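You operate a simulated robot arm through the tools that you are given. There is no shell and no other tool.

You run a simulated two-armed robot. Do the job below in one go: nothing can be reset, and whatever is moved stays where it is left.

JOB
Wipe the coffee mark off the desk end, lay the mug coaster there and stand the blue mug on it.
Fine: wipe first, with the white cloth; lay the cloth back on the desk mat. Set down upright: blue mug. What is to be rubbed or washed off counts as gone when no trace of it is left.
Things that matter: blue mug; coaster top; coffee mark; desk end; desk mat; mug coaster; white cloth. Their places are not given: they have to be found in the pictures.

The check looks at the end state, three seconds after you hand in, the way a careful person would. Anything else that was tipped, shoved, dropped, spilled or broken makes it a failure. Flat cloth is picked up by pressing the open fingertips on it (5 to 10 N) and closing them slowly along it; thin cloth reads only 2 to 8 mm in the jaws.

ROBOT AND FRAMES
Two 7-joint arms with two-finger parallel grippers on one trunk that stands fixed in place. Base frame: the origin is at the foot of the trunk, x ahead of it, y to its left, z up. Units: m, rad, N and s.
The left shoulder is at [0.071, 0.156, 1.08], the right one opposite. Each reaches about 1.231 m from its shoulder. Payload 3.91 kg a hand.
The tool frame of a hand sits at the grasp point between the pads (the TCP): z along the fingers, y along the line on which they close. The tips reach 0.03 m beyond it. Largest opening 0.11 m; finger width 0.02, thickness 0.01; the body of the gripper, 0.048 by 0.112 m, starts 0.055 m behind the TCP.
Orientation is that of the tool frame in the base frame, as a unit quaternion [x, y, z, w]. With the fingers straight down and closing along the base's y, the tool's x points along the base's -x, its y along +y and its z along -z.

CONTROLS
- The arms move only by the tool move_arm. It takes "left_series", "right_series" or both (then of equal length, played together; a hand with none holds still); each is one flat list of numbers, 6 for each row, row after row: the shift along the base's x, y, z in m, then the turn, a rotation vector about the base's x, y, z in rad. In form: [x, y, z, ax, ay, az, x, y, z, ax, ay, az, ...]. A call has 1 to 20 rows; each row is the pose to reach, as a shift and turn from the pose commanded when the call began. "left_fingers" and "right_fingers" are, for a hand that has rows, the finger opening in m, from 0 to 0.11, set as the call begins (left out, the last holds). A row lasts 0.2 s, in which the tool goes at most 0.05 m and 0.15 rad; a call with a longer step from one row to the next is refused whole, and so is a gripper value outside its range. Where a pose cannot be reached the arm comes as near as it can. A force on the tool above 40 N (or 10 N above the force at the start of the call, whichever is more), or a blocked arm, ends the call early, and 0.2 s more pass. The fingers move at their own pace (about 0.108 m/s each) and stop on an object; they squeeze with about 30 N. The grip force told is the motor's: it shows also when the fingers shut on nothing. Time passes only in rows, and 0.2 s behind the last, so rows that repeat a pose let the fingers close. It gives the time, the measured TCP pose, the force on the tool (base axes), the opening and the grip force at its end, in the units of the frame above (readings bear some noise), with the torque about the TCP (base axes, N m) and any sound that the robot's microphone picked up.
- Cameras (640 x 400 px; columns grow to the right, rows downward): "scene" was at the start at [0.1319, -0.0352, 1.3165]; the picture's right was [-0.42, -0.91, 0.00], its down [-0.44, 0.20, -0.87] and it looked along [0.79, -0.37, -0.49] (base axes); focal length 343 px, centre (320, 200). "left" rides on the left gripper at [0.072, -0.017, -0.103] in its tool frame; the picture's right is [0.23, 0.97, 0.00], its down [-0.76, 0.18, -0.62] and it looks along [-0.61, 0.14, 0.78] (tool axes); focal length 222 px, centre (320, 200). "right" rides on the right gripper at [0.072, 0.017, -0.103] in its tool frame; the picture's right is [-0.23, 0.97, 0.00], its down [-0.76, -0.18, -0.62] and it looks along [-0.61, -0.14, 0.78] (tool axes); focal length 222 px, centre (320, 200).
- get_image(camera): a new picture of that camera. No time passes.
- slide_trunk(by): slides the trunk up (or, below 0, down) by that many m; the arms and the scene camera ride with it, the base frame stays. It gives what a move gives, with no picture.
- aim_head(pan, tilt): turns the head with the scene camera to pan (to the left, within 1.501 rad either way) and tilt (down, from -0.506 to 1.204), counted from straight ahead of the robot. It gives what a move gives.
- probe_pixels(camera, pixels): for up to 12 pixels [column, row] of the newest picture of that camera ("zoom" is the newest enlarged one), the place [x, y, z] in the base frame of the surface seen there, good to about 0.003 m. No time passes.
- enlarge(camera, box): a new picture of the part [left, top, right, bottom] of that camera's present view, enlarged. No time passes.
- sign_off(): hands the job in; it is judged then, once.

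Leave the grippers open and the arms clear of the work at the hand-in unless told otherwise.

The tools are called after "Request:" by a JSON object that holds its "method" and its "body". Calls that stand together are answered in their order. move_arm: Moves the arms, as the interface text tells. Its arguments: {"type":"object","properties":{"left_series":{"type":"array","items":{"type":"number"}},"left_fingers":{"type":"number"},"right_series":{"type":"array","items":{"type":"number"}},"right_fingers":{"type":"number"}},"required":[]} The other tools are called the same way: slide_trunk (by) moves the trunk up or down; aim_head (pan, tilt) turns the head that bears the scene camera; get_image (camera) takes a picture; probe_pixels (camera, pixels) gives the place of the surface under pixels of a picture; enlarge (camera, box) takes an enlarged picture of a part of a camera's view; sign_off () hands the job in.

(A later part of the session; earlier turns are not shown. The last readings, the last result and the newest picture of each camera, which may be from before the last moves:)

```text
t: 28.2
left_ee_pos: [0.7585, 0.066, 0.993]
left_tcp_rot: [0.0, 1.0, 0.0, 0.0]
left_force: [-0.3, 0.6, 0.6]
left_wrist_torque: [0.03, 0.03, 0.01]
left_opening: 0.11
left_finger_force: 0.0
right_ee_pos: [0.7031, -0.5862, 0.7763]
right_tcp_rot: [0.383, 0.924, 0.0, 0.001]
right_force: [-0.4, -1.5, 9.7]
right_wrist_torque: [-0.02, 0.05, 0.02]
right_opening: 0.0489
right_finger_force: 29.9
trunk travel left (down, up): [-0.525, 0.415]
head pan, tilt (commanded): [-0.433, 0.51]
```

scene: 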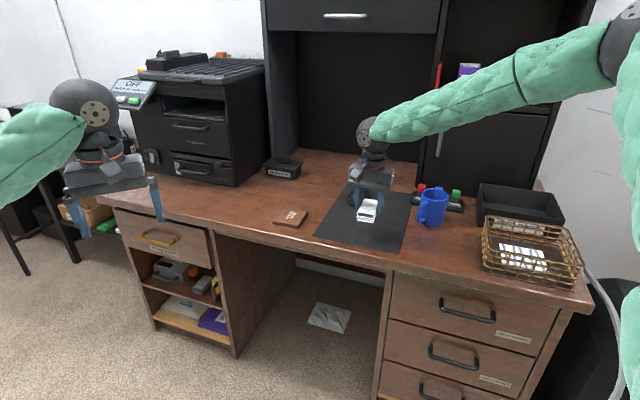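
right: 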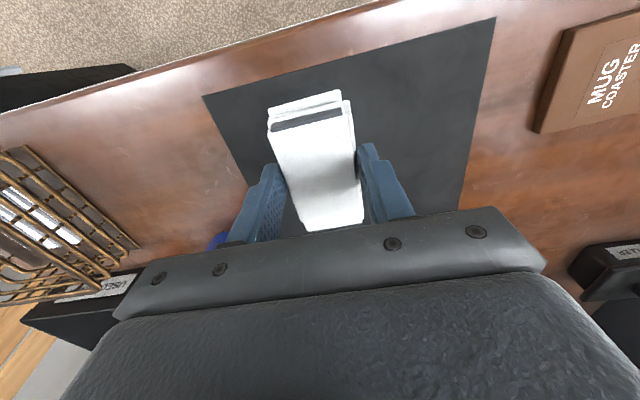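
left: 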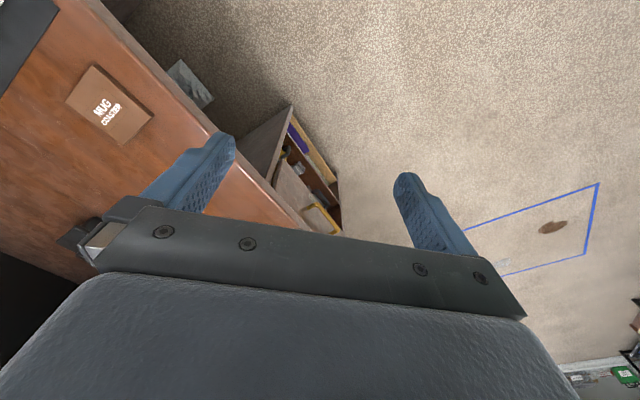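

It wiped at 9.7 N. I'll lift the cloth and carry it back above its old place on the mat, then look at the spot.

Request:
{"method": "move_arm", "body": {"right_series": [0, 0, 0.04, 0, 0, 0, 0, 0, 0.08, 0, 0, 0, 0.038, 0.026, 0.08, 0, 0, 0, 0.076, 0.052, 0.08, 0, 0, 0, 0.114, 0.078, 0.08, 0, 0, 0, 0.152, 0.104, 0.08, 0, 0, 0, 0.19, 0.13, 0.08, 0, 0, 0, 0.19, 0.13, 0.08, 0, 0, 0]}}

Request:
{"method": "enlarge", "body": {"camera": "scene", "box": [380, 220, 444, 260]}}

Request:
{"method": "get_image", "body": {"camera": "right"}}

Request:
{"method": "enlarge", "body": {"camera": "right", "box": [96, 100, 208, 170]}}

```text
t: 30.0
left_ee_pos: [0.7582, 0.0646, 0.9926]
left_tcp_rot: [0.001, 1.0, 0.001, 0.0]
left_force: [0.0, -0.6, -0.2]
left_wrist_torque: [0.03, -0.01, 0.01]
left_opening: 0.1102
left_finger_force: 0.1
right_ee_pos: [0.8912, -0.4576, 0.8532]
right_tcp_rot: [0.383, 0.924, 0.0, 0.0]
right_force: [-0.4, 0.1, -0.9]
right_wrist_torque: [-0.03, -0.01, 0.01]
right_opening: 0.049
right_finger_force: 30.2
trunk travel left (down, up): [-0.525, 0.415]
head pan, tilt (commanded): [-0.433, 0.51]
```

```text
10.00 times, centred on (412, 240) of scene
```

zoom: 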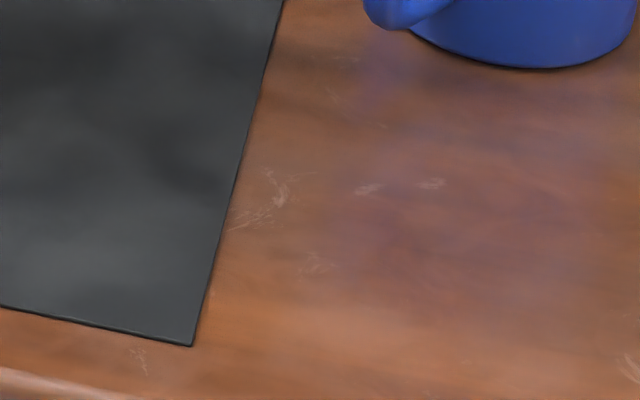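

```text
taken
```

right: 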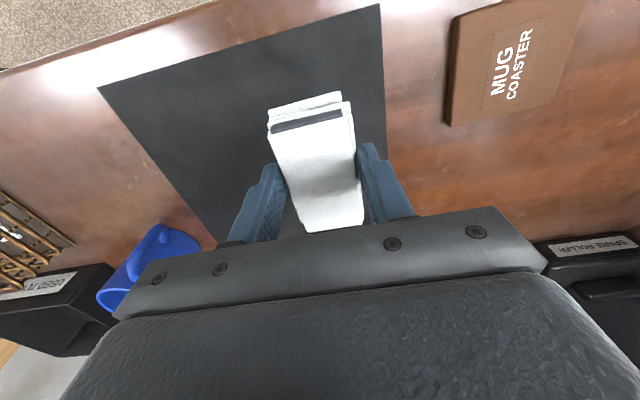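

```text
5.71 times, centred on (152, 135) of right
```

zoom: 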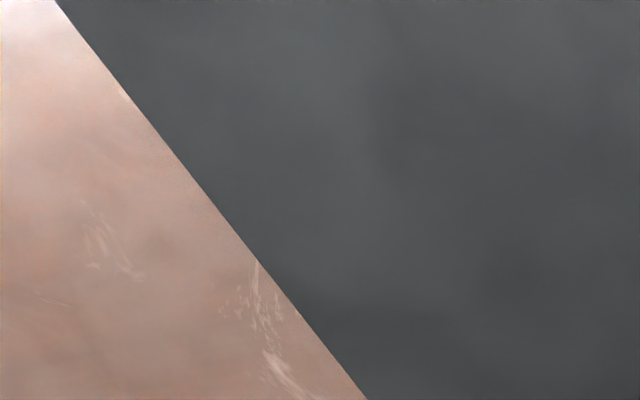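

The mark is gone: only the wood grain and some old scratches remain, and the mat corner has not moved. I'll lower the cloth back onto the mat in its old place.

Request:
{"method": "move_arm", "body": {"right_series": [0.001, 0.001, -0.03, 0, 0, 0, 0.001, 0.001, -0.055, 0, 0, 0, 0.001, 0.001, -0.068, 0, 0, 0, 0.001, 0.001, -0.073, 0, 0, 0, 0.001, 0.001, -0.074, 0, 0, 0, 0.001, 0.001, -0.074, 0, 0, 0]}}

```text
t: 31.4
left_ee_pos: [0.7581, 0.064, 0.9915]
left_tcp_rot: [0.0, 1.0, 0.0, 0.0]
left_force: [-0.1, 0.2, 0.2]
left_wrist_torque: [-0.03, 0.01, 0.01]
left_opening: 0.1098
left_finger_force: 0.1
right_ee_pos: [0.8951, -0.4557, 0.7827]
right_tcp_rot: [0.384, 0.924, 0.001, 0.001]
right_force: [0.1, 0.2, -0.8]
right_wrist_torque: [0.03, -0.02, 0.04]
right_opening: 0.0485
right_finger_force: 29.9
trunk travel left (down, up): [-0.525, 0.415]
head pan, tilt (commanded): [-0.433, 0.51]
```

The hand is at z 0.7827 with no contact yet. I'll lower it about 4 mm more in small steps.

Request:
{"method": "move_arm", "body": {"right_series": [0, 0, -0.002, 0, 0, 0, 0, 0, -0.0035, 0, 0, 0, 0, 0, -0.0035, 0, 0, 0]}}

```text
t: 32.2
left_ee_pos: [0.7588, 0.0653, 0.9912]
left_tcp_rot: [0.0, 1.0, 0.0, 0.001]
left_force: [0.1, 0.1, 0.2]
left_wrist_torque: [-0.01, -0.02, -0.04]
left_opening: 0.11
left_finger_force: 0.1
right_ee_pos: [0.8945, -0.457, 0.779]
right_tcp_rot: [0.382, 0.924, 0.0, -0.001]
right_force: [0.3, 0.2, -1.7]
right_wrist_torque: [0.0, 0.0, -0.01]
right_opening: 0.0487
right_finger_force: 29.7
trunk travel left (down, up): [-0.525, 0.415]
head pan, tilt (commanded): [-0.433, 0.51]
```

Still no load, with the cloth about a millimetre off the mat. I'll go 1 mm lower, then open the fingers to let it rest.

Request:
{"method": "move_arm", "body": {"right_series": [0, 0, -0.001, 0, 0, 0, 0, 0, -0.001, 0, 0, 0]}}

```text
t: 32.8
left_ee_pos: [0.7591, 0.0661, 0.9916]
left_tcp_rot: [0.001, 1.0, 0.0, 0.0]
left_force: [-0.4, -0.2, -0.1]
left_wrist_torque: [-0.01, -0.01, 0.01]
left_opening: 0.11
left_finger_force: 0.0
right_ee_pos: [0.8942, -0.4562, 0.7776]
right_tcp_rot: [0.383, 0.924, 0.0, 0.0]
right_force: [-0.8, 0.1, 4.6]
right_wrist_torque: [0.02, 0.02, 0.0]
right_opening: 0.0488
right_finger_force: 29.9
trunk travel left (down, up): [-0.525, 0.415]
head pan, tilt (commanded): [-0.433, 0.51]
```

The cloth is on the mat at 4.6 N. I'll open the fingers and then raise the hand straight up.

Request:
{"method": "move_arm", "body": {"right_series": [0, 0, 0, 0, 0, 0, 0, 0, 0, 0, 0, 0, 0, 0, 0, 0, 0, 0, 0, 0, 0, 0, 0, 0], "right_fingers": 0.11}}

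Request:
{"method": "move_arm", "body": {"right_series": [0, 0, 0.02, 0, 0, 0, 0, 0, 0.05, 0, 0, 0, 0, 0, 0.09, 0, 0, 0, 0, 0, 0.12, 0, 0, 0, 0, 0, 0.12, 0, 0, 0]}}

Request:
{"method": "get_image", "body": {"camera": "right"}}

Request:
{"method": "get_image", "body": {"camera": "scene"}}

```text
t: 33.8
left_ee_pos: [0.7592, 0.0662, 0.9914]
left_tcp_rot: [0.0, 1.0, 0.0, 0.0]
left_force: [0.2, -1.1, -0.1]
left_wrist_torque: [-0.01, 0.03, 0.04]
left_opening: 0.1099
left_finger_force: 0.1
right_ee_pos: [0.8946, -0.4561, 0.7788]
right_tcp_rot: [0.383, 0.924, 0.001, 0.0]
right_force: [0.2, -0.1, -0.3]
right_wrist_torque: [0.0, -0.01, -0.02]
right_opening: 0.1099
right_finger_force: 0.1
trunk travel left (down, up): [-0.525, 0.415]
head pan, tilt (commanded): [-0.433, 0.51]
```

```text
t: 35.0
left_ee_pos: [0.7586, 0.0654, 0.9918]
left_tcp_rot: [0.001, 1.0, 0.0, -0.001]
left_force: [-0.6, -0.5, 0.4]
left_wrist_torque: [0.01, -0.01, -0.01]
left_opening: 0.11
left_finger_force: 0.1
right_ee_pos: [0.8941, -0.4546, 0.8994]
right_tcp_rot: [0.383, 0.924, -0.001, 0.0]
right_force: [0.4, -0.2, -0.1]
right_wrist_torque: [0.03, 0.01, 0.01]
right_opening: 0.1099
right_finger_force: 0.0
trunk travel left (down, up): [-0.525, 0.415]
head pan, tilt (commanded): [-0.433, 0.51]
```

```text
taken
```

right: 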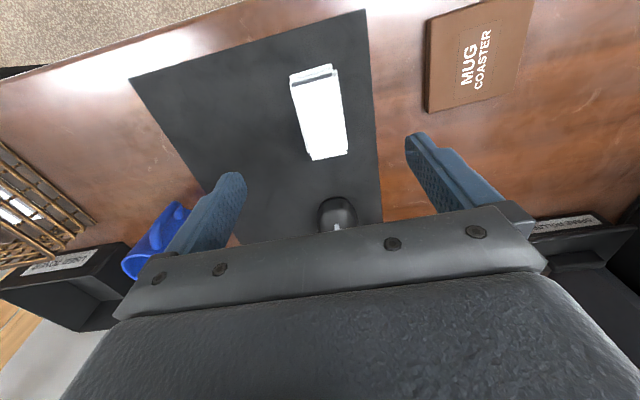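

```text
taken
```

scene: 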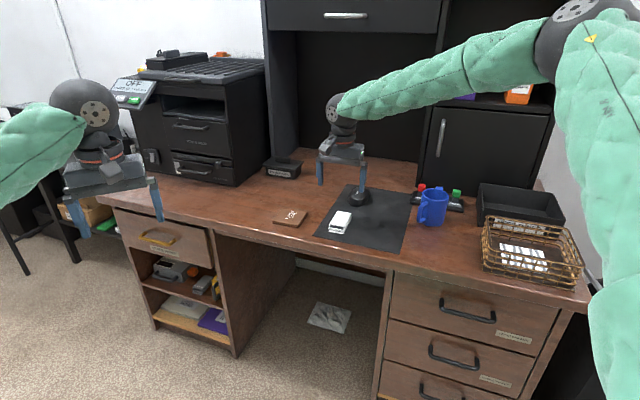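

The cloth is back on the mat and flat, and everything else is in place. Next is the coaster. I'll move the open right hand above its centre at (0.9935,-0.333) with the same turn.

Request:
{"method": "move_arm", "body": {"right_series": [0.025, 0.0305, 0, 0, 0, 0, 0.05, 0.061, 0, 0, 0, 0, 0.075, 0.0915, 0, 0, 0, 0, 0.0995, 0.122, 0, 0, 0, 0, 0.0995, 0.122, 0, 0, 0, 0], "right_fingers": 0.11}}

Request:
{"method": "get_image", "body": {"camera": "right"}}

Request:
{"method": "get_image", "body": {"camera": "scene"}}

```text
t: 36.2
left_ee_pos: [0.7593, 0.065, 0.9916]
left_tcp_rot: [0.0, 1.0, 0.0, 0.0]
left_force: [0.0, -0.7, 0.8]
left_wrist_torque: [0.0, 0.02, -0.02]
left_opening: 0.1101
left_finger_force: 0.1
right_ee_pos: [0.9588, -0.3477, 0.909]
right_tcp_rot: [0.382, 0.924, 0.0, 0.0]
right_force: [0.0, 0.3, 0.2]
right_wrist_torque: [-0.05, 0.02, 0.01]
right_opening: 0.1101
right_finger_force: 0.1
right hand out of reach, approached as far as the arm can: row 3, 4, 5
trunk travel left (down, up): [-0.525, 0.415]
head pan, tilt (commanded): [-0.433, 0.51]
```

```text
taken
```

right: 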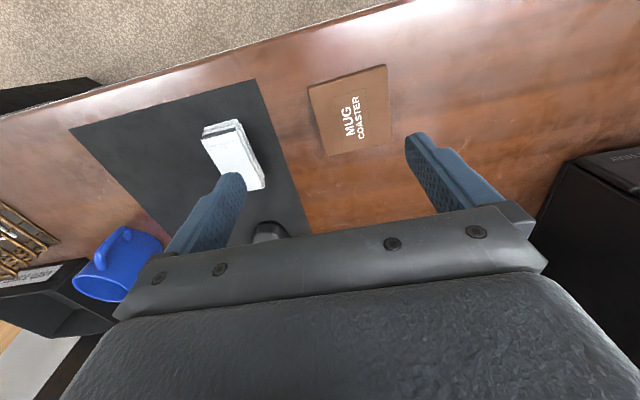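

```text
taken
```

scene: 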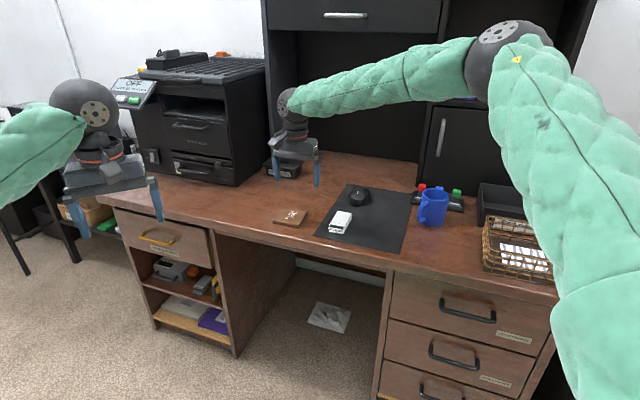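

The hand stopped short at (0.959,-0.348): with the fingers straight down, the coaster is just beyond reach. Leaning the hand back about 0.2 rad about the closing line brings the wrist nearer while the pads stay parallel to the coaster's sides. I'll back up a little and lean, then check the pose.

Request:
{"method": "move_arm", "body": {"right_series": [-0.03, -0.02, 0, -0.05, -0.05, 0, -0.06, -0.04, 0, -0.1, -0.1, 0, -0.08, -0.06, 0, -0.1414, -0.1414, 0, -0.08, -0.06, 0, -0.1414, -0.1414, 0, -0.08, -0.06, 0, -0.1414, -0.1414, 0]}}

```text
t: 37.4
left_ee_pos: [0.7588, 0.0646, 0.9912]
left_tcp_rot: [0.0, 1.0, 0.0, 0.0]
left_force: [0.5, -0.5, 0.6]
left_wrist_torque: [0.03, -0.02, 0.01]
left_opening: 0.1099
left_finger_force: 0.0
right_ee_pos: [0.8759, -0.4068, 0.9083]
right_tcp_rot: [0.381, 0.919, -0.038, 0.093]
right_force: [-0.4, 1.0, 0.0]
right_wrist_torque: [0.01, -0.01, -0.03]
right_opening: 0.11
right_finger_force: 0.0
trunk travel left (down, up): [-0.525, 0.415]
head pan, tilt (commanded): [-0.433, 0.51]
```

The hand leans as intended. I'll move above the coaster centre now, slightly lower.

Request:
{"method": "move_arm", "body": {"right_series": [0.03, 0.0188, -0.01, 0, 0, 0, 0.06, 0.0376, -0.02, 0, 0, 0, 0.09, 0.056, -0.03, 0, 0, 0, 0.1165, 0.0745, -0.045, 0, 0, 0, 0.1165, 0.0745, -0.045, 0, 0, 0, 0.1165, 0.0745, -0.045, 0, 0, 0]}}

Request:
{"method": "get_image", "body": {"camera": "right"}}

Request:
{"method": "enlarge", "body": {"camera": "scene", "box": [240, 150, 368, 230]}}

```text
t: 38.8
left_ee_pos: [0.7592, 0.0658, 0.9922]
left_tcp_rot: [0.0, 1.0, 0.001, 0.0]
left_force: [-0.7, 0.0, -0.3]
left_wrist_torque: [0.0, -0.01, 0.01]
left_opening: 0.1098
left_finger_force: 0.0
right_ee_pos: [0.9597, -0.3463, 0.8794]
right_tcp_rot: [0.381, 0.919, -0.039, 0.092]
right_force: [-0.6, 0.0, -0.1]
right_wrist_torque: [0.01, 0.0, 0.01]
right_opening: 0.1099
right_finger_force: 0.0
right hand out of reach, approached as far as the arm can: row 3, 4, 5, 6
trunk travel left (down, up): [-0.525, 0.415]
head pan, tilt (commanded): [-0.433, 0.51]
```

```text
taken
```

right: 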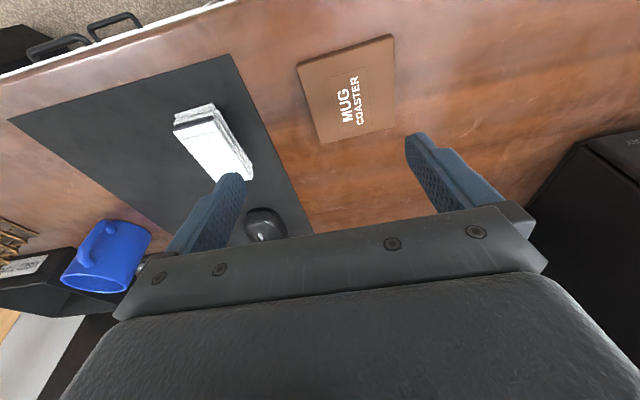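

```text
5.00 times, centred on (304, 190) of scene
```

zoom: 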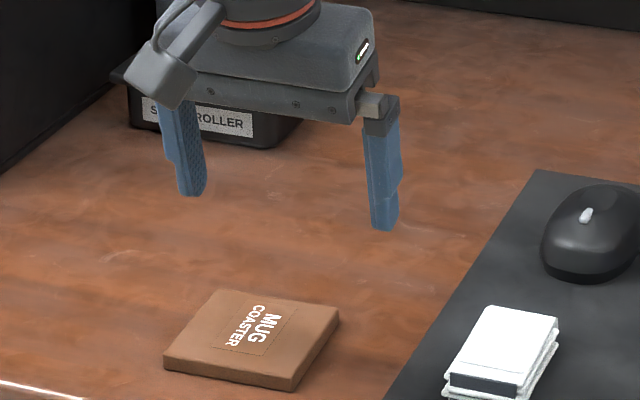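

It stopped again at (0.960,-0.346), so leaning did not help and it's likely a joint limit rather than pure arm length. I'll turn the head to the right to see how the arm is bent.

Request:
{"method": "aim_head", "body": {"pan": -0.9, "tilt": 0.3}}

Request:
{"method": "get_image", "body": {"camera": "scene"}}

```text
t: 39.7
left_ee_pos: [0.7596, 0.0655, 0.9912]
left_tcp_rot: [-0.001, 1.0, 0.0, 0.0]
left_force: [0.1, -0.4, -0.2]
left_wrist_torque: [0.0, -0.03, -0.01]
left_opening: 0.1098
left_finger_force: 0.1
right_ee_pos: [0.9594, -0.3463, 0.8781]
right_tcp_rot: [0.381, 0.919, -0.038, 0.093]
right_force: [0.0, 0.0, 0.0]
right_wrist_torque: [0.01, 0.01, -0.03]
right_opening: 0.11
right_finger_force: 0.2
trunk travel left (down, up): [-0.525, 0.415]
head pan, tilt (commanded): [-0.901, 0.3]
```

```text
taken
```

scene: 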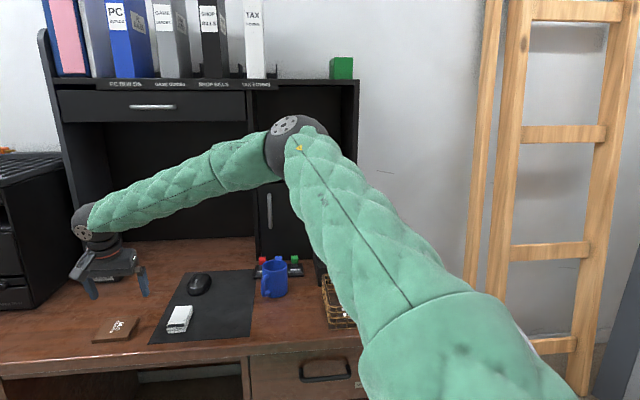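

The elbow is clearly bent, so the hand's turn (-45°) is what runs out of range on this side. The coaster is square, so I can grip its other pair of sides with the hand turned +45° instead. I'll back off, raise and straighten the hand first.

Request:
{"method": "move_arm", "body": {"right_series": [-0.03, -0.015, 0.02, 0.0707, 0.0707, 0, -0.06, -0.03, 0.04, 0.1414, 0.1414, 0, -0.06, -0.03, 0.05, 0.1414, 0.1414, 0, -0.06, -0.03, 0.05, 0.1414, 0.1414, 0]}}

Request:
{"method": "move_arm", "body": {"right_series": [0, 0, 0, 0, 0, 0.14, 0, 0, 0, 0, 0, 0.28, 0, 0, 0, 0, 0, 0.42, 0, 0, 0, 0, 0, 0.56, 0, 0, 0, 0, 0, 0.7, 0, 0, 0, 0, 0, 0.84, 0, 0, 0, 0, 0, 0.98, 0, 0, 0, 0, 0, 1.12, 0, 0, 0, 0, 0, 1.26, 0, 0, 0, 0, 0, 1.4, 0, 0, 0, 0, 0, 1.5, 0, 0, 0, 0, 0, 1.571, 0, 0, 0, 0, 0, 1.571]}}

Request:
{"method": "aim_head", "body": {"pan": -0.433, "tilt": 0.51}}

Request:
{"method": "get_image", "body": {"camera": "scene"}}

Request:
{"method": "get_image", "body": {"camera": "right"}}

```text
t: 40.7
left_ee_pos: [0.7589, 0.0657, 0.9927]
left_tcp_rot: [0.0, 1.0, 0.0, -0.001]
left_force: [1.1, 0.4, -0.3]
left_wrist_torque: [-0.04, -0.01, 0.03]
left_opening: 0.1096
left_finger_force: 0.0
right_ee_pos: [0.9002, -0.377, 0.9281]
right_tcp_rot: [0.382, 0.924, 0.0, 0.0]
right_force: [-0.5, -0.9, 0.5]
right_wrist_torque: [0.0, -0.01, -0.01]
right_opening: 0.1098
right_finger_force: 0.0
trunk travel left (down, up): [-0.525, 0.415]
head pan, tilt (commanded): [-0.901, 0.3]
```

```text
t: 43.5
left_ee_pos: [0.7587, 0.0651, 0.9915]
left_tcp_rot: [0.0, 1.0, 0.0, 0.0]
left_force: [0.7, 0.7, 0.6]
left_wrist_torque: [0.0, -0.01, 0.01]
left_opening: 0.1097
left_finger_force: 0.1
right_ee_pos: [0.9007, -0.3759, 0.9275]
right_tcp_rot: [-0.384, 0.923, -0.001, 0.0]
right_force: [-0.2, 0.2, -0.4]
right_wrist_torque: [0.0, -0.01, -0.01]
right_opening: 0.1099
right_finger_force: 0.0
trunk travel left (down, up): [-0.525, 0.415]
head pan, tilt (commanded): [-0.901, 0.3]
```

```text
t: 44.4
left_ee_pos: [0.7593, 0.0646, 0.9919]
left_tcp_rot: [0.0, 1.0, 0.0, -0.001]
left_force: [0.0, 0.3, -0.7]
left_wrist_torque: [-0.04, 0.0, 0.01]
left_opening: 0.1101
left_finger_force: 0.1
right_ee_pos: [0.9003, -0.3759, 0.9263]
right_tcp_rot: [-0.382, 0.924, 0.0, 0.0]
right_force: [-0.7, 0.1, -0.9]
right_wrist_torque: [0.0, 0.02, -0.02]
right_opening: 0.11
right_finger_force: 0.0
trunk travel left (down, up): [-0.525, 0.415]
head pan, tilt (commanded): [-0.433, 0.51]
```

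```text
taken
```

scene: 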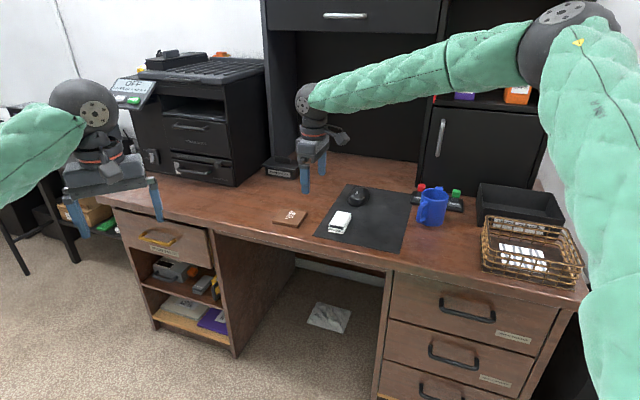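

```text
taken
```

right: 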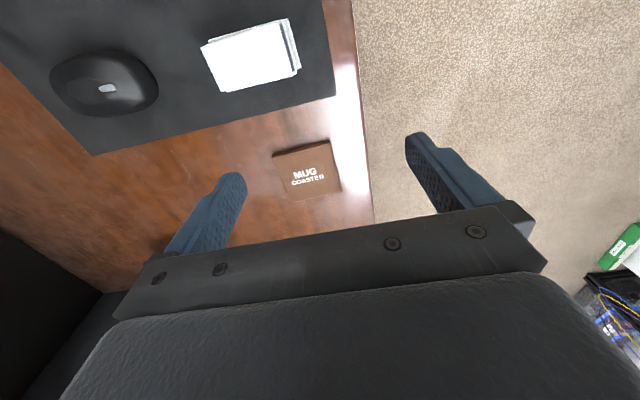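

The hand now closes along the desk's depth. I'll try reaching above the coaster centre with this turn.

Request:
{"method": "move_arm", "body": {"right_series": [0.031, 0.0143, -0.02, 0, 0, 0, 0.062, 0.0287, -0.04, 0, 0, 0, 0.093, 0.043, -0.06, 0, 0, 0, 0.093, 0.043, -0.06, 0, 0, 0, 0.093, 0.043, -0.06, 0, 0, 0]}}

Request:
{"method": "get_image", "body": {"camera": "right"}}

```text
t: 45.6
left_ee_pos: [0.7589, 0.0662, 0.9922]
left_tcp_rot: [0.0, 1.0, 0.0, 0.0]
left_force: [-0.1, 0.6, -0.6]
left_wrist_torque: [0.0, 0.03, -0.01]
left_opening: 0.1102
left_finger_force: 0.1
right_ee_pos: [0.9515, -0.3507, 0.8867]
right_tcp_rot: [-0.382, 0.924, 0.0, 0.0]
right_force: [-1.2, 0.0, 0.4]
right_wrist_torque: [0.01, -0.02, 0.01]
right_opening: 0.1099
right_finger_force: 0.0
right hand out of reach, approached as far as the arm can: row 2, 3, 4, 5
trunk travel left (down, up): [-0.525, 0.415]
head pan, tilt (commanded): [-0.433, 0.51]
```

```text
taken
```

right: 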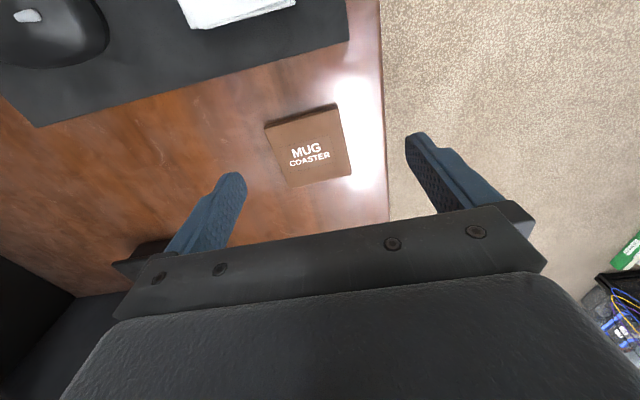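

The hand stopped at (0.952,-0.351), about the same radius. The forearm comes from the right, so the helpful lean is with the fingertips pointing forward-left, which is about this turn's closing line. I'll lean 0.3 rad that way slightly backed off, then reach again.

Request:
{"method": "move_arm", "body": {"right_series": [-0.02, -0.01, 0.01, 0.09, -0.09, 0, -0.04, -0.02, 0.02, 0.18, -0.18, 0, -0.04, -0.02, 0.02, 0.212, -0.212, 0, -0.04, -0.02, 0.02, 0.212, -0.212, 0]}}

Request:
{"method": "move_arm", "body": {"right_series": [0.03, 0.013, -0.015, 0, 0, 0, 0.06, 0.027, -0.03, 0, 0, 0, 0.082, 0.038, -0.045, 0, 0, 0, 0.082, 0.038, -0.045, 0, 0, 0, 0.082, 0.038, -0.045, 0, 0, 0]}}

Request:
{"method": "get_image", "body": {"camera": "right"}}

Request:
{"method": "get_image", "body": {"camera": "scene"}}

```text
t: 46.6
left_ee_pos: [0.7588, 0.065, 0.9922]
left_tcp_rot: [0.001, 1.0, 0.0, 0.001]
left_force: [0.5, 0.6, -0.5]
left_wrist_torque: [0.01, -0.01, 0.02]
left_opening: 0.1099
left_finger_force: 0.1
right_ee_pos: [0.9101, -0.3725, 0.9084]
right_tcp_rot: [-0.379, 0.913, 0.057, 0.138]
right_force: [0.2, -0.4, 0.1]
right_wrist_torque: [0.02, -0.01, 0.02]
right_opening: 0.1104
right_finger_force: 0.0
trunk travel left (down, up): [-0.525, 0.415]
head pan, tilt (commanded): [-0.433, 0.51]
```

```text
t: 47.8
left_ee_pos: [0.7597, 0.066, 0.9915]
left_tcp_rot: [0.0, 1.0, 0.0, -0.001]
left_force: [0.0, 1.1, 1.0]
left_wrist_torque: [0.03, 0.02, 0.0]
left_opening: 0.11
left_finger_force: 0.1
right_ee_pos: [0.9869, -0.3325, 0.8647]
right_tcp_rot: [-0.379, 0.913, 0.057, 0.138]
right_force: [-0.7, -0.3, -0.3]
right_wrist_torque: [-0.01, 0.03, 0.05]
right_opening: 0.1101
right_finger_force: 0.1
right hand out of reach, approached as far as the arm can: row 3, 4, 5
trunk travel left (down, up): [-0.525, 0.415]
head pan, tilt (commanded): [-0.433, 0.51]
```

```text
taken
```

right: 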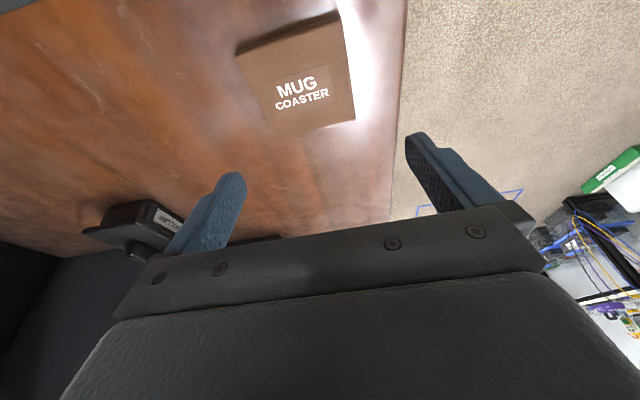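

```text
taken
```

scene: 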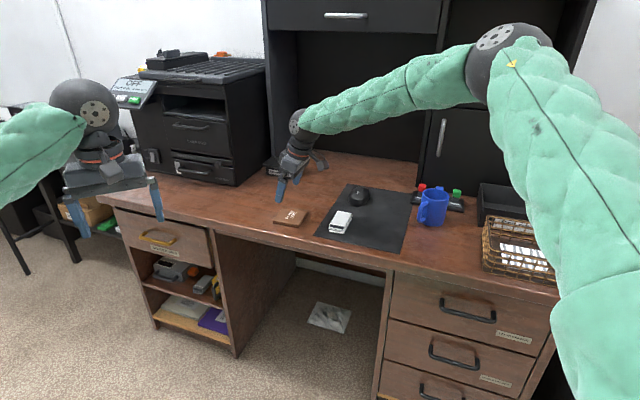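

That lean brings it within reach: (0.987,-0.333). I'll measure the coaster corners again from this hand view before going down.

Request:
{"method": "probe_pixels", "body": {"camera": "right", "pixels": [[240, 55], [336, 14], [355, 118], [277, 135], [297, 75], [310, 95], [330, 40], [300, 130]]}}

Request:
{"method": "enlarge", "body": {"camera": "right", "box": [200, 0, 440, 150]}}

```text
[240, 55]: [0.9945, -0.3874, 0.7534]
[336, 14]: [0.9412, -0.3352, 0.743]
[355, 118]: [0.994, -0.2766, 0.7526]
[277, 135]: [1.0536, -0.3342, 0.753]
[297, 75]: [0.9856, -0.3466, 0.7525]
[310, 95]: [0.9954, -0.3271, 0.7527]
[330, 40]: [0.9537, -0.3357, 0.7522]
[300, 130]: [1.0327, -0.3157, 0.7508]
```

```text
2.67 times, centred on (320, 75) of right
```

zoom: 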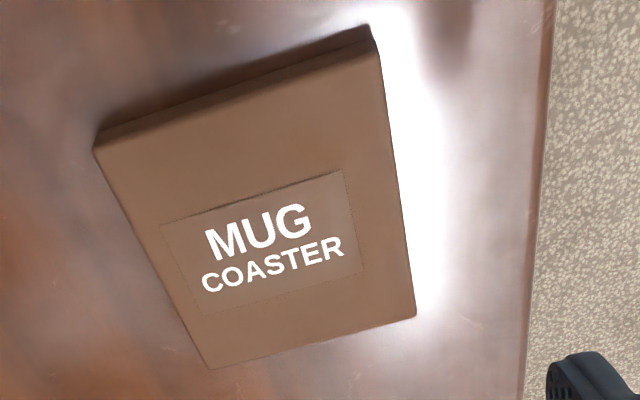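

Coaster centre ≈ (0.9955,-0.3333), and it lies square to the jaws. Allowing for the lean, the TCP belongs at (0.989,-0.340). I'll lower with open fingers to about 4 mm above fingertip contact.

Request:
{"method": "move_arm", "body": {"right_series": [0.001, -0.004, -0.03, 0, 0, 0, 0.002, -0.0075, -0.055, 0, 0, 0, 0.002, -0.0075, -0.075, 0, 0, 0, 0.002, -0.0075, -0.086, 0, 0, 0, 0.002, -0.0075, -0.086, 0, 0, 0], "right_fingers": 0.11}}

Request:
{"method": "get_image", "body": {"camera": "right"}}

Request:
{"method": "enlarge", "body": {"camera": "scene", "box": [240, 160, 368, 240]}}

```text
t: 49.0
left_ee_pos: [0.7588, 0.0668, 0.9917]
left_tcp_rot: [0.0, 1.0, 0.001, 0.0]
left_force: [-1.2, -0.8, 0.8]
left_wrist_torque: [0.0, -0.01, 0.0]
left_opening: 0.1102
left_finger_force: 0.0
right_ee_pos: [0.9603, -0.3517, 0.8037]
right_tcp_rot: [-0.378, 0.914, 0.058, 0.137]
right_force: [-0.1, -0.3, 1.0]
right_wrist_torque: [0.03, -0.03, -0.01]
right_opening: 0.1102
right_finger_force: 0.0
right hand out of reach, approached as far as the arm can: row 1, 2, 3, 4, 5
trunk travel left (down, up): [-0.525, 0.415]
head pan, tilt (commanded): [-0.433, 0.51]
```

```text
taken
```

right: 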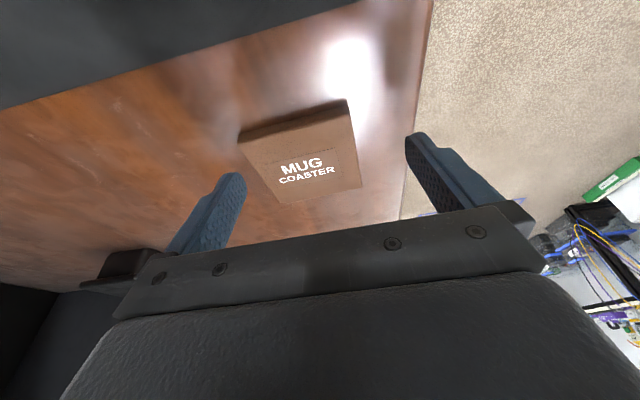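

```text
5.00 times, centred on (304, 200) of scene
```

zoom: 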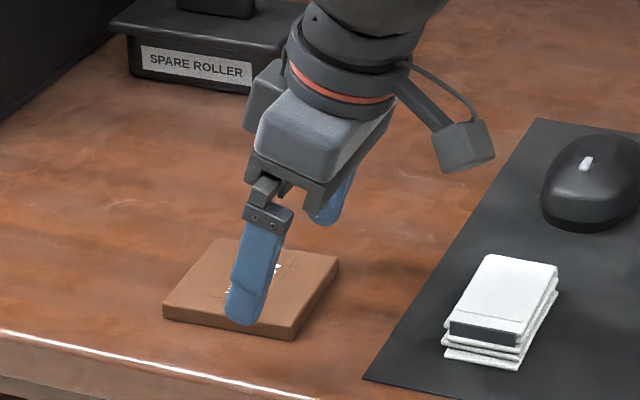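

It stopped at (0.960,-0.352,0.804), so going lower makes the reach shorter, which means the arm works from too high above. Lowering the trunk should cure that. First I'll raise both hands well up (right pulled back a little), so nothing comes down on the desk.

Request:
{"method": "move_arm", "body": {"right_series": [0, 0, 0.04, 0, 0, 0, -0.01, -0.005, 0.08, 0, 0, 0, -0.03, -0.015, 0.12, 0, 0, 0, -0.05, -0.025, 0.16, 0, 0, 0, -0.07, -0.03, 0.2, 0, 0, 0, -0.08, -0.035, 0.24, 0, 0, 0, -0.08, -0.035, 0.26, 0, 0, 0, -0.08, -0.035, 0.26, 0, 0, 0], "left_series": [0, 0, 0.03, 0, 0, 0, 0, 0, 0.06, 0, 0, 0, 0, 0, 0.09, 0, 0, 0, 0, 0, 0.12, 0, 0, 0, 0, 0, 0.15, 0, 0, 0, 0, 0, 0.18, 0, 0, 0, 0, 0, 0.2, 0, 0, 0, 0, 0, 0.2, 0, 0, 0]}}

Request:
{"method": "get_image", "body": {"camera": "scene"}}

```text
t: 50.8
left_ee_pos: [0.7572, 0.0642, 1.1921]
left_tcp_rot: [0.0, 1.0, 0.001, -0.001]
left_force: [0.4, -0.3, -0.1]
left_wrist_torque: [0.01, 0.0, -0.01]
left_opening: 0.1102
left_finger_force: 0.0
right_ee_pos: [0.8803, -0.388, 1.0595]
right_tcp_rot: [-0.379, 0.913, 0.058, 0.138]
right_force: [0.0, -0.5, 0.4]
right_wrist_torque: [0.0, 0.01, -0.02]
right_opening: 0.1101
right_finger_force: 0.1
trunk travel left (down, up): [-0.525, 0.415]
head pan, tilt (commanded): [-0.433, 0.51]
```

```text
taken
```

scene: 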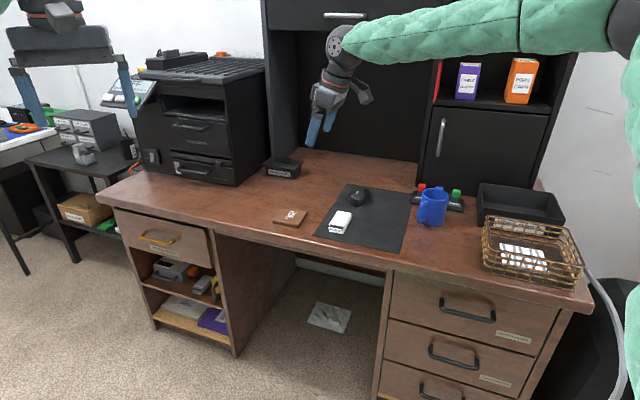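

Everything is untouched. Before lowering the trunk by 0.2 m I'll check how far the hutch stands from the right arm's elbow and forearm.

Request:
{"method": "probe_pixels", "body": {"camera": "scene", "pixels": [[490, 150], [520, 80], [550, 110], [620, 30], [520, 40], [440, 40], [340, 60], [560, 60], [500, 200], [530, 230], [632, 150], [325, 110]]}}

Request:
{"method": "aim_head", "body": {"pan": -0.9, "tilt": 0.4}}

Request:
{"method": "get_image", "body": {"camera": "scene"}}

```text
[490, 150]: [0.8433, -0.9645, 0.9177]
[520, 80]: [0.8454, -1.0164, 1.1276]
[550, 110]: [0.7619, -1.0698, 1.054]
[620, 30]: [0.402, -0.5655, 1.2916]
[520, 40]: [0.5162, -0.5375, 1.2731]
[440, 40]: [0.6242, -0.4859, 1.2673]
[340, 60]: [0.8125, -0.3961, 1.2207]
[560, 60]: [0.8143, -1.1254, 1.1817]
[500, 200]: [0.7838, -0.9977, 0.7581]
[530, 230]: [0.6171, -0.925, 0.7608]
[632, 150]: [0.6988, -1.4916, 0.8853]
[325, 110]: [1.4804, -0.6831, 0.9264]
```

```text
t: 51.7
left_ee_pos: [0.7563, 0.0647, 1.1924]
left_tcp_rot: [0.0, 1.0, 0.0, 0.0]
left_force: [-0.5, 0.5, 0.1]
left_wrist_torque: [-0.01, -0.02, -0.05]
left_opening: 0.11
left_finger_force: 0.0
right_ee_pos: [0.8804, -0.3869, 1.0598]
right_tcp_rot: [-0.378, 0.914, 0.058, 0.138]
right_force: [-0.5, 0.6, -0.5]
right_wrist_torque: [-0.01, 0.0, -0.01]
right_opening: 0.1098
right_finger_force: 0.0
trunk travel left (down, up): [-0.525, 0.415]
head pan, tilt (commanded): [-0.901, 0.4]
```

```text
taken
```

scene: 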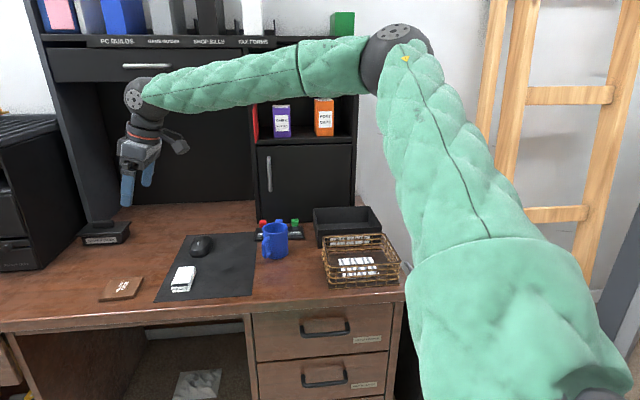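

The elbow is at about (0.40,-0.57,1.29) and far from the hutch, so lowering is safe; the hands will end at z ≈ 0.86 and 0.99. I'll lower the trunk by 0.2 m.

Request:
{"method": "slide_trunk", "body": {"by": -0.2}}

Request:
{"method": "aim_head", "body": {"pan": -0.5, "tilt": 0.45}}

Request:
{"method": "get_image", "body": {"camera": "scene"}}

```text
t: 53.9
left_ee_pos: [0.7552, 0.0644, 0.9915]
left_tcp_rot: [0.001, 1.0, 0.0, 0.001]
left_force: [-0.7, 0.6, 0.4]
left_wrist_torque: [-0.02, 0.0, 0.02]
left_opening: 0.1102
left_finger_force: 0.1
right_ee_pos: [0.8802, -0.3867, 0.8607]
right_tcp_rot: [-0.378, 0.914, 0.057, 0.139]
right_force: [-0.3, -0.3, -0.2]
right_wrist_torque: [0.03, 0.02, -0.01]
right_opening: 0.1103
right_finger_force: 0.0
trunk travel left (down, up): [-0.325, 0.615]
head pan, tilt (commanded): [-0.901, 0.4]
```

```text
t: 54.8
left_ee_pos: [0.7569, 0.064, 0.9909]
left_tcp_rot: [0.0, 1.0, 0.0, 0.0]
left_force: [0.1, -1.1, 1.0]
left_wrist_torque: [-0.02, -0.02, -0.01]
left_opening: 0.1099
left_finger_force: 0.1
right_ee_pos: [0.8798, -0.3863, 0.8586]
right_tcp_rot: [-0.378, 0.914, 0.057, 0.138]
right_force: [0.2, -0.1, -0.6]
right_wrist_torque: [-0.02, 0.0, 0.04]
right_opening: 0.11
right_finger_force: 0.1
trunk travel left (down, up): [-0.325, 0.615]
head pan, tilt (commanded): [-0.499, 0.45]
```

```text
taken
```

scene: 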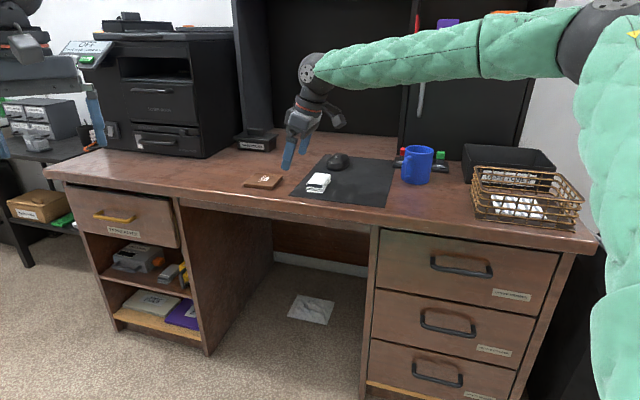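

The trunk is down 0.2 m and the hand is at (0.880,-0.386,0.86). I'll straighten the fingers to vertical and try again to go above the coaster centre.

Request:
{"method": "move_arm", "body": {"right_series": [0.0, 0.0, 0.01, -0.09, 0.09, 0, 0, 0, 0.015, -0.18, 0.18, 0, 0, 0, 0.015, -0.212, 0.212, 0, 0.03, 0.0133, 0.01, -0.212, 0.212, 0, 0.06, 0.0267, 0.005, -0.212, 0.212, 0, 0.09, 0.04, 0.0, -0.212, 0.212, 0, 0.1155, 0.053, 0.0, -0.212, 0.212, 0, 0.1155, 0.053, 0.0, -0.212, 0.212, 0]}}

Request:
{"method": "get_image", "body": {"camera": "right"}}

```text
t: 56.6
left_ee_pos: [0.757, 0.0653, 0.9923]
left_tcp_rot: [-0.001, 1.0, -0.001, -0.001]
left_force: [0.1, 0.2, 0.5]
left_wrist_torque: [0.01, -0.01, 0.03]
left_opening: 0.11
left_finger_force: 0.0
right_ee_pos: [0.9802, -0.3408, 0.8584]
right_tcp_rot: [-0.383, 0.924, -0.001, -0.001]
right_force: [-0.5, -0.9, -1.2]
right_wrist_torque: [-0.03, 0.01, -0.03]
right_opening: 0.11
right_finger_force: 0.0
right hand out of reach, approached as far as the arm can: row 7, 8
trunk travel left (down, up): [-0.325, 0.615]
head pan, tilt (commanded): [-0.499, 0.45]
```

```text
taken
```

right: 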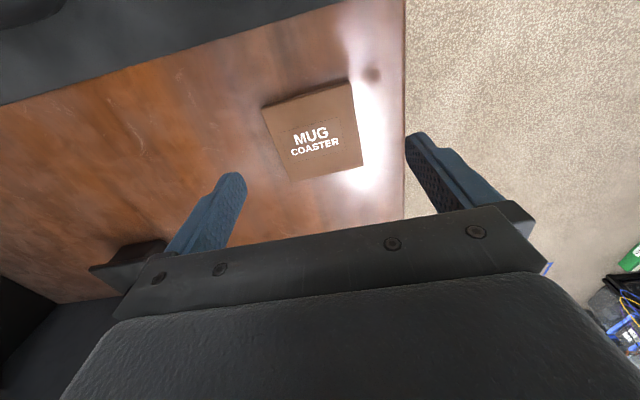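

It got to (0.980,-0.341), better but still 2 cm short. With the 0.3 rad lean from before added, it should fit. I'll lean again and move to (0.989,-0.340).

Request:
{"method": "move_arm", "body": {"right_series": [-0.005, 0, 0, 0.09, -0.09, 0, -0.005, 0, 0, 0.18, -0.18, 0, 0, 0, 0, 0.212, -0.212, 0, 0.009, 0.001, 0, 0.212, -0.212, 0, 0.009, 0.001, -0.02, 0.212, -0.212, 0, 0.009, 0.001, -0.04, 0.212, -0.212, 0, 0.009, 0.001, -0.04, 0.212, -0.212, 0]}}

Request:
{"method": "get_image", "body": {"camera": "right"}}

Request:
{"method": "get_image", "body": {"camera": "scene"}}

```text
t: 58.2
left_ee_pos: [0.7578, 0.0647, 0.9922]
left_tcp_rot: [0.0, 1.0, 0.0, 0.0]
left_force: [-0.4, -0.1, -0.4]
left_wrist_torque: [-0.06, 0.01, 0.0]
left_opening: 0.1102
left_finger_force: 0.0
right_ee_pos: [0.988, -0.3406, 0.818]
right_tcp_rot: [-0.379, 0.914, 0.058, 0.138]
right_force: [-0.5, -1.1, 0.2]
right_wrist_torque: [0.0, 0.01, 0.03]
right_opening: 0.1099
right_finger_force: 0.0
trunk travel left (down, up): [-0.325, 0.615]
head pan, tilt (commanded): [-0.499, 0.45]
```

```text
taken
```

right: 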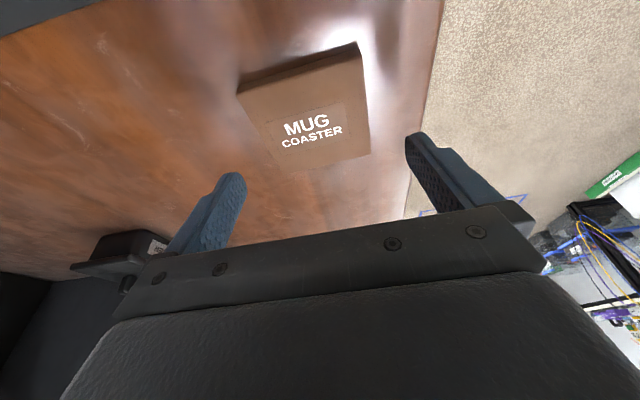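

```text
taken
```

scene: 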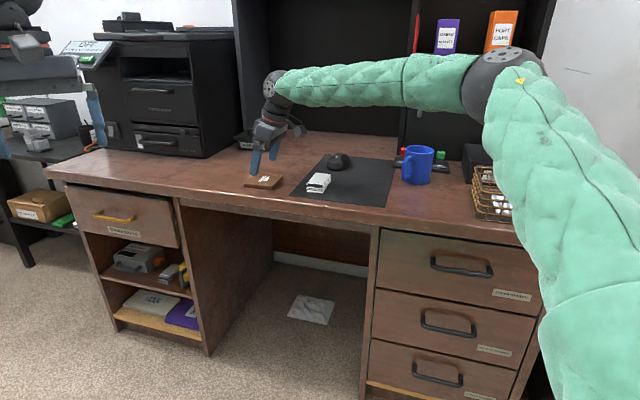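

It reached (0.988,-0.341,0.818) as intended. Next I'll go down to z 0.780 in steps, fingers open.

Request:
{"method": "move_arm", "body": {"right_series": [0, 0, -0.015, 0, 0, 0, 0, 0, -0.028, 0, 0, 0, 0, 0, -0.038, 0, 0, 0, 0, 0, -0.038, 0, 0, 0]}}

Request:
{"method": "get_image", "body": {"camera": "right"}}

Request:
{"method": "enlarge", "body": {"camera": "scene", "box": [216, 130, 328, 200]}}

```text
t: 59.2
left_ee_pos: [0.7565, 0.0651, 0.9918]
left_tcp_rot: [0.0, 1.0, 0.001, 0.0]
left_force: [-0.5, 0.0, 0.2]
left_wrist_torque: [0.0, -0.02, -0.05]
left_opening: 0.1099
left_finger_force: 0.0
right_ee_pos: [0.9892, -0.3414, 0.7801]
right_tcp_rot: [-0.378, 0.914, 0.057, 0.138]
right_force: [0.1, 0.1, 1.5]
right_wrist_torque: [-0.02, 0.0, 0.04]
right_opening: 0.1101
right_finger_force: 0.0
trunk travel left (down, up): [-0.325, 0.615]
head pan, tilt (commanded): [-0.499, 0.45]
```

```text
taken
```

right: 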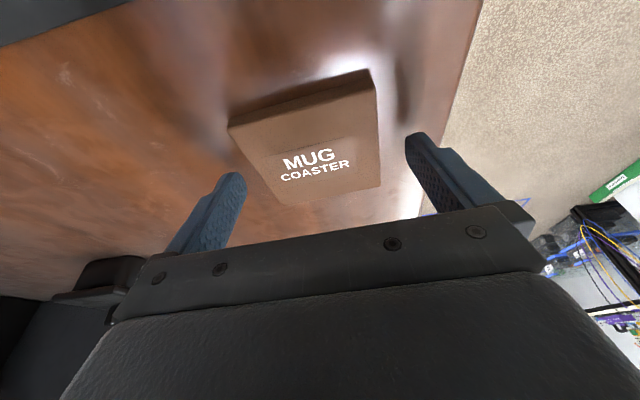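

```text
5.71 times, centred on (272, 165) of scene
```

zoom: 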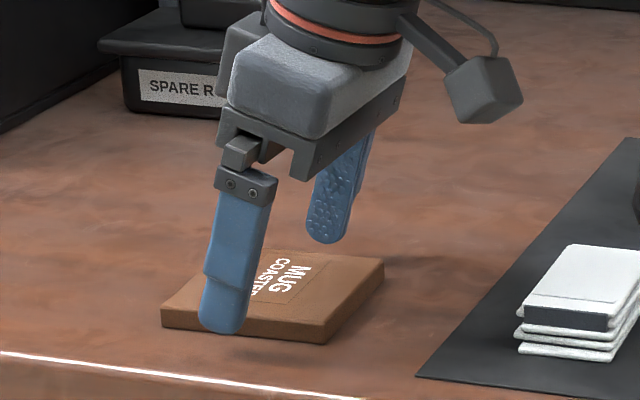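

The fingers straddle the coaster front and back, tips about 8 mm above the desk and clear of it. I'll lower 5 mm more, then close on it.

Request:
{"method": "move_arm", "body": {"right_series": [0, 0, -0.003, 0, 0, 0, 0, 0, -0.005, 0, 0, 0, 0, 0, -0.005, 0, 0, 0]}}

```text
t: 60.0
left_ee_pos: [0.7563, 0.0646, 0.9923]
left_tcp_rot: [0.001, 1.0, 0.0, 0.0]
left_force: [-0.3, -0.4, 0.6]
left_wrist_torque: [0.01, 0.01, -0.03]
left_opening: 0.1099
left_finger_force: 0.1
right_ee_pos: [0.9873, -0.3405, 0.7759]
right_tcp_rot: [-0.379, 0.913, 0.057, 0.139]
right_force: [-0.1, 0.0, -0.5]
right_wrist_torque: [-0.03, 0.0, -0.02]
right_opening: 0.1101
right_finger_force: 0.0
trunk travel left (down, up): [-0.325, 0.615]
head pan, tilt (commanded): [-0.499, 0.45]
```

No contact with the desk at z ≈ 0.775. I'll close the fingers now and wait a moment.

Request:
{"method": "move_arm", "body": {"right_series": [0, 0, 0, 0, 0, 0, 0, 0, 0, 0, 0, 0, 0, 0, 0, 0, 0, 0, 0, 0, 0, 0, 0, 0], "right_fingers": 0.0}}

Request:
{"method": "enlarge", "body": {"camera": "scene", "box": [216, 130, 328, 200]}}

Request:
{"method": "get_image", "body": {"camera": "right"}}

```text
t: 61.0
left_ee_pos: [0.758, 0.0652, 0.9917]
left_tcp_rot: [0.0, 1.0, 0.0, 0.0]
left_force: [-1.3, 0.2, -0.1]
left_wrist_torque: [0.03, 0.02, 0.01]
left_opening: 0.1098
left_finger_force: 0.1
right_ee_pos: [0.9873, -0.3407, 0.7756]
right_tcp_rot: [-0.379, 0.914, 0.057, 0.137]
right_force: [-0.1, 0.2, 0.1]
right_wrist_torque: [0.03, 0.01, 0.02]
right_opening: 0.0841
right_finger_force: 30.0
trunk travel left (down, up): [-0.325, 0.615]
head pan, tilt (commanded): [-0.499, 0.45]
```

```text
5.71 times, centred on (272, 165) of scene
```

zoom: 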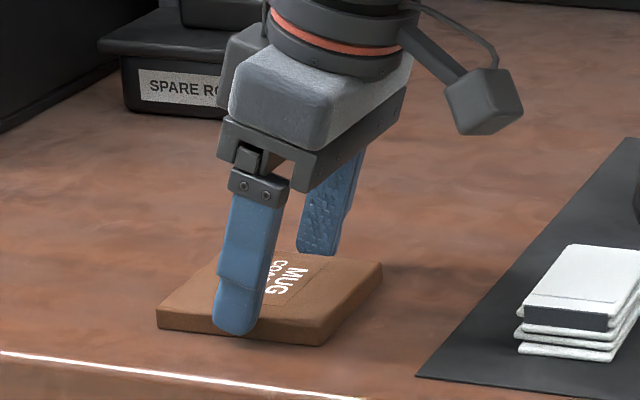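

```text
taken
```

right: 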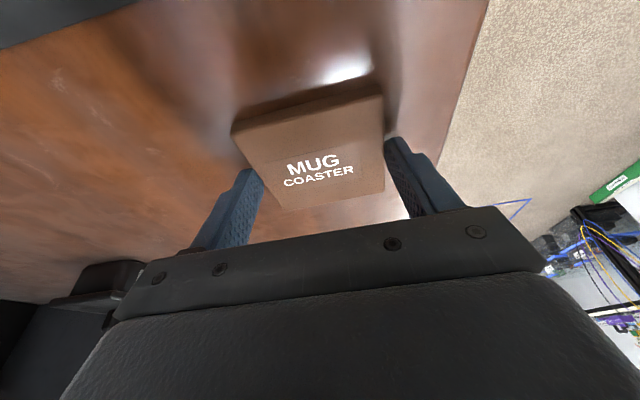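

The jaws stopped at 84 mm with 30 N, so the coaster is gripped by its sides. I'll lift it slowly and check that it stays level.

Request:
{"method": "move_arm", "body": {"right_series": [0, 0, 0.01, 0, 0, 0, 0, 0, 0.025, 0, 0, 0, 0, 0, 0.045, 0, 0, 0, 0, 0, 0.065, 0, 0, 0, 0, 0, 0.065, 0, 0, 0]}}

Request:
{"method": "enlarge", "body": {"camera": "scene", "box": [216, 110, 344, 190]}}

Request:
{"method": "get_image", "body": {"camera": "right"}}

```text
t: 62.2
left_ee_pos: [0.7573, 0.0646, 0.9917]
left_tcp_rot: [0.0, 1.0, 0.0, 0.0]
left_force: [-0.5, 0.0, 0.4]
left_wrist_torque: [0.0, 0.0, 0.01]
left_opening: 0.11
left_finger_force: 0.0
right_ee_pos: [0.9888, -0.3406, 0.8406]
right_tcp_rot: [-0.379, 0.913, 0.058, 0.137]
right_force: [0.6, 0.4, -1.3]
right_wrist_torque: [0.0, 0.01, 0.03]
right_opening: 0.0843
right_finger_force: 30.1
trunk travel left (down, up): [-0.325, 0.615]
head pan, tilt (commanded): [-0.499, 0.45]
```

```text
5.00 times, centred on (280, 150) of scene
```

zoom: 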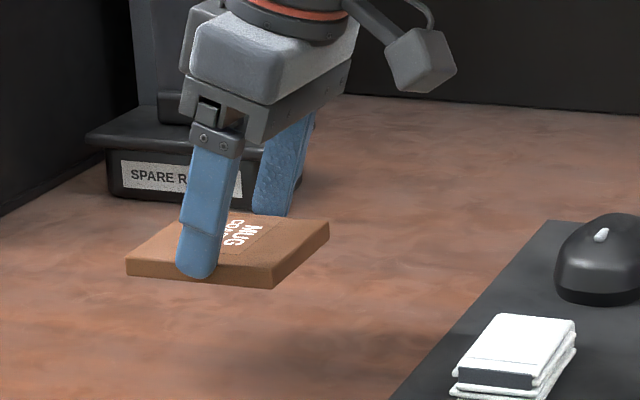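

```text
taken
```

right: 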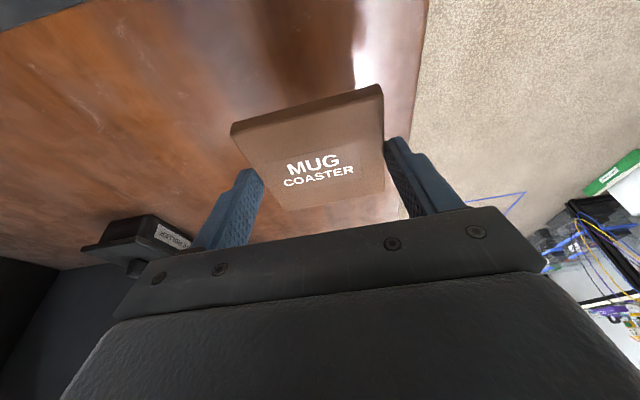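

The coaster hangs level between the fingers. The target centre is (0.720,-0.620): over the old mark, and clear of the mat edge and the mug. I'll raise it to z ≈ 0.93 and carry it across, keeping the hand's attitude.

Request:
{"method": "move_arm", "body": {"right_series": [0, 0, 0.04, 0, 0, 0, -0.01, -0.01, 0.08, 0, 0, 0, -0.04, -0.042, 0.09, 0, 0, 0, -0.07, -0.073, 0.09, 0, 0, 0, -0.1, -0.104, 0.09, 0, 0, 0, -0.13, -0.135, 0.09, 0, 0, 0, -0.16, -0.166, 0.09, 0, 0, 0, -0.19, -0.198, 0.09, 0, 0, 0, -0.22, -0.229, 0.09, 0, 0, 0, -0.25, -0.26, 0.09, 0, 0, 0, -0.2755, -0.2865, 0.09, 0, 0, 0, -0.2755, -0.2865, 0.09, 0, 0, 0]}}

Request:
{"method": "get_image", "body": {"camera": "scene"}}

Request:
{"method": "get_image", "body": {"camera": "right"}}

```text
t: 64.8
left_ee_pos: [0.7577, 0.0663, 0.9929]
left_tcp_rot: [0.0, 1.0, 0.0, -0.001]
left_force: [-0.7, 0.1, 0.5]
left_wrist_torque: [-0.01, -0.04, 0.0]
left_opening: 0.1101
left_finger_force: 0.1
right_ee_pos: [0.7121, -0.6252, 0.9316]
right_tcp_rot: [-0.378, 0.914, 0.057, 0.138]
right_force: [0.0, 0.3, -0.7]
right_wrist_torque: [0.01, 0.03, -0.01]
right_opening: 0.084
right_finger_force: 29.9
trunk travel left (down, up): [-0.325, 0.615]
head pan, tilt (commanded): [-0.499, 0.45]
```

```text
taken
```

scene: 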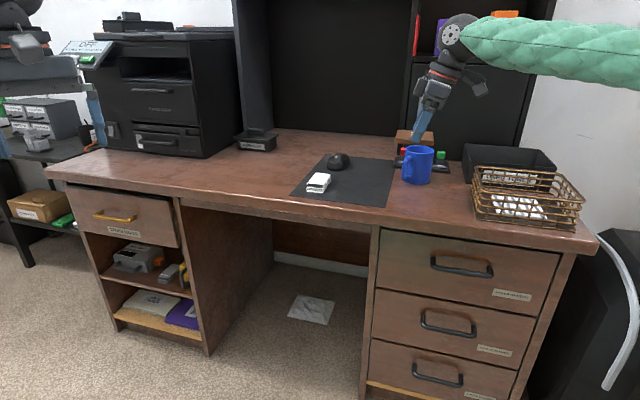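

```text
taken
```

right: 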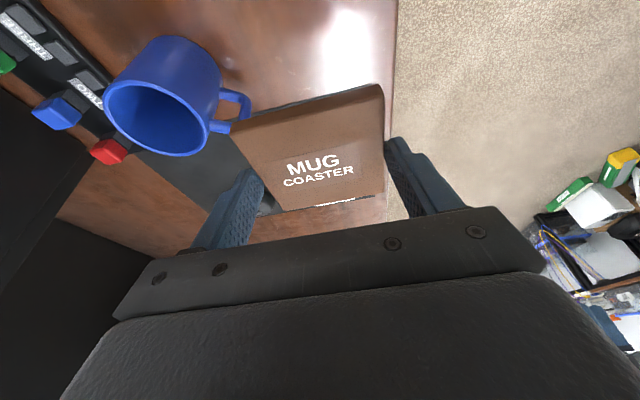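

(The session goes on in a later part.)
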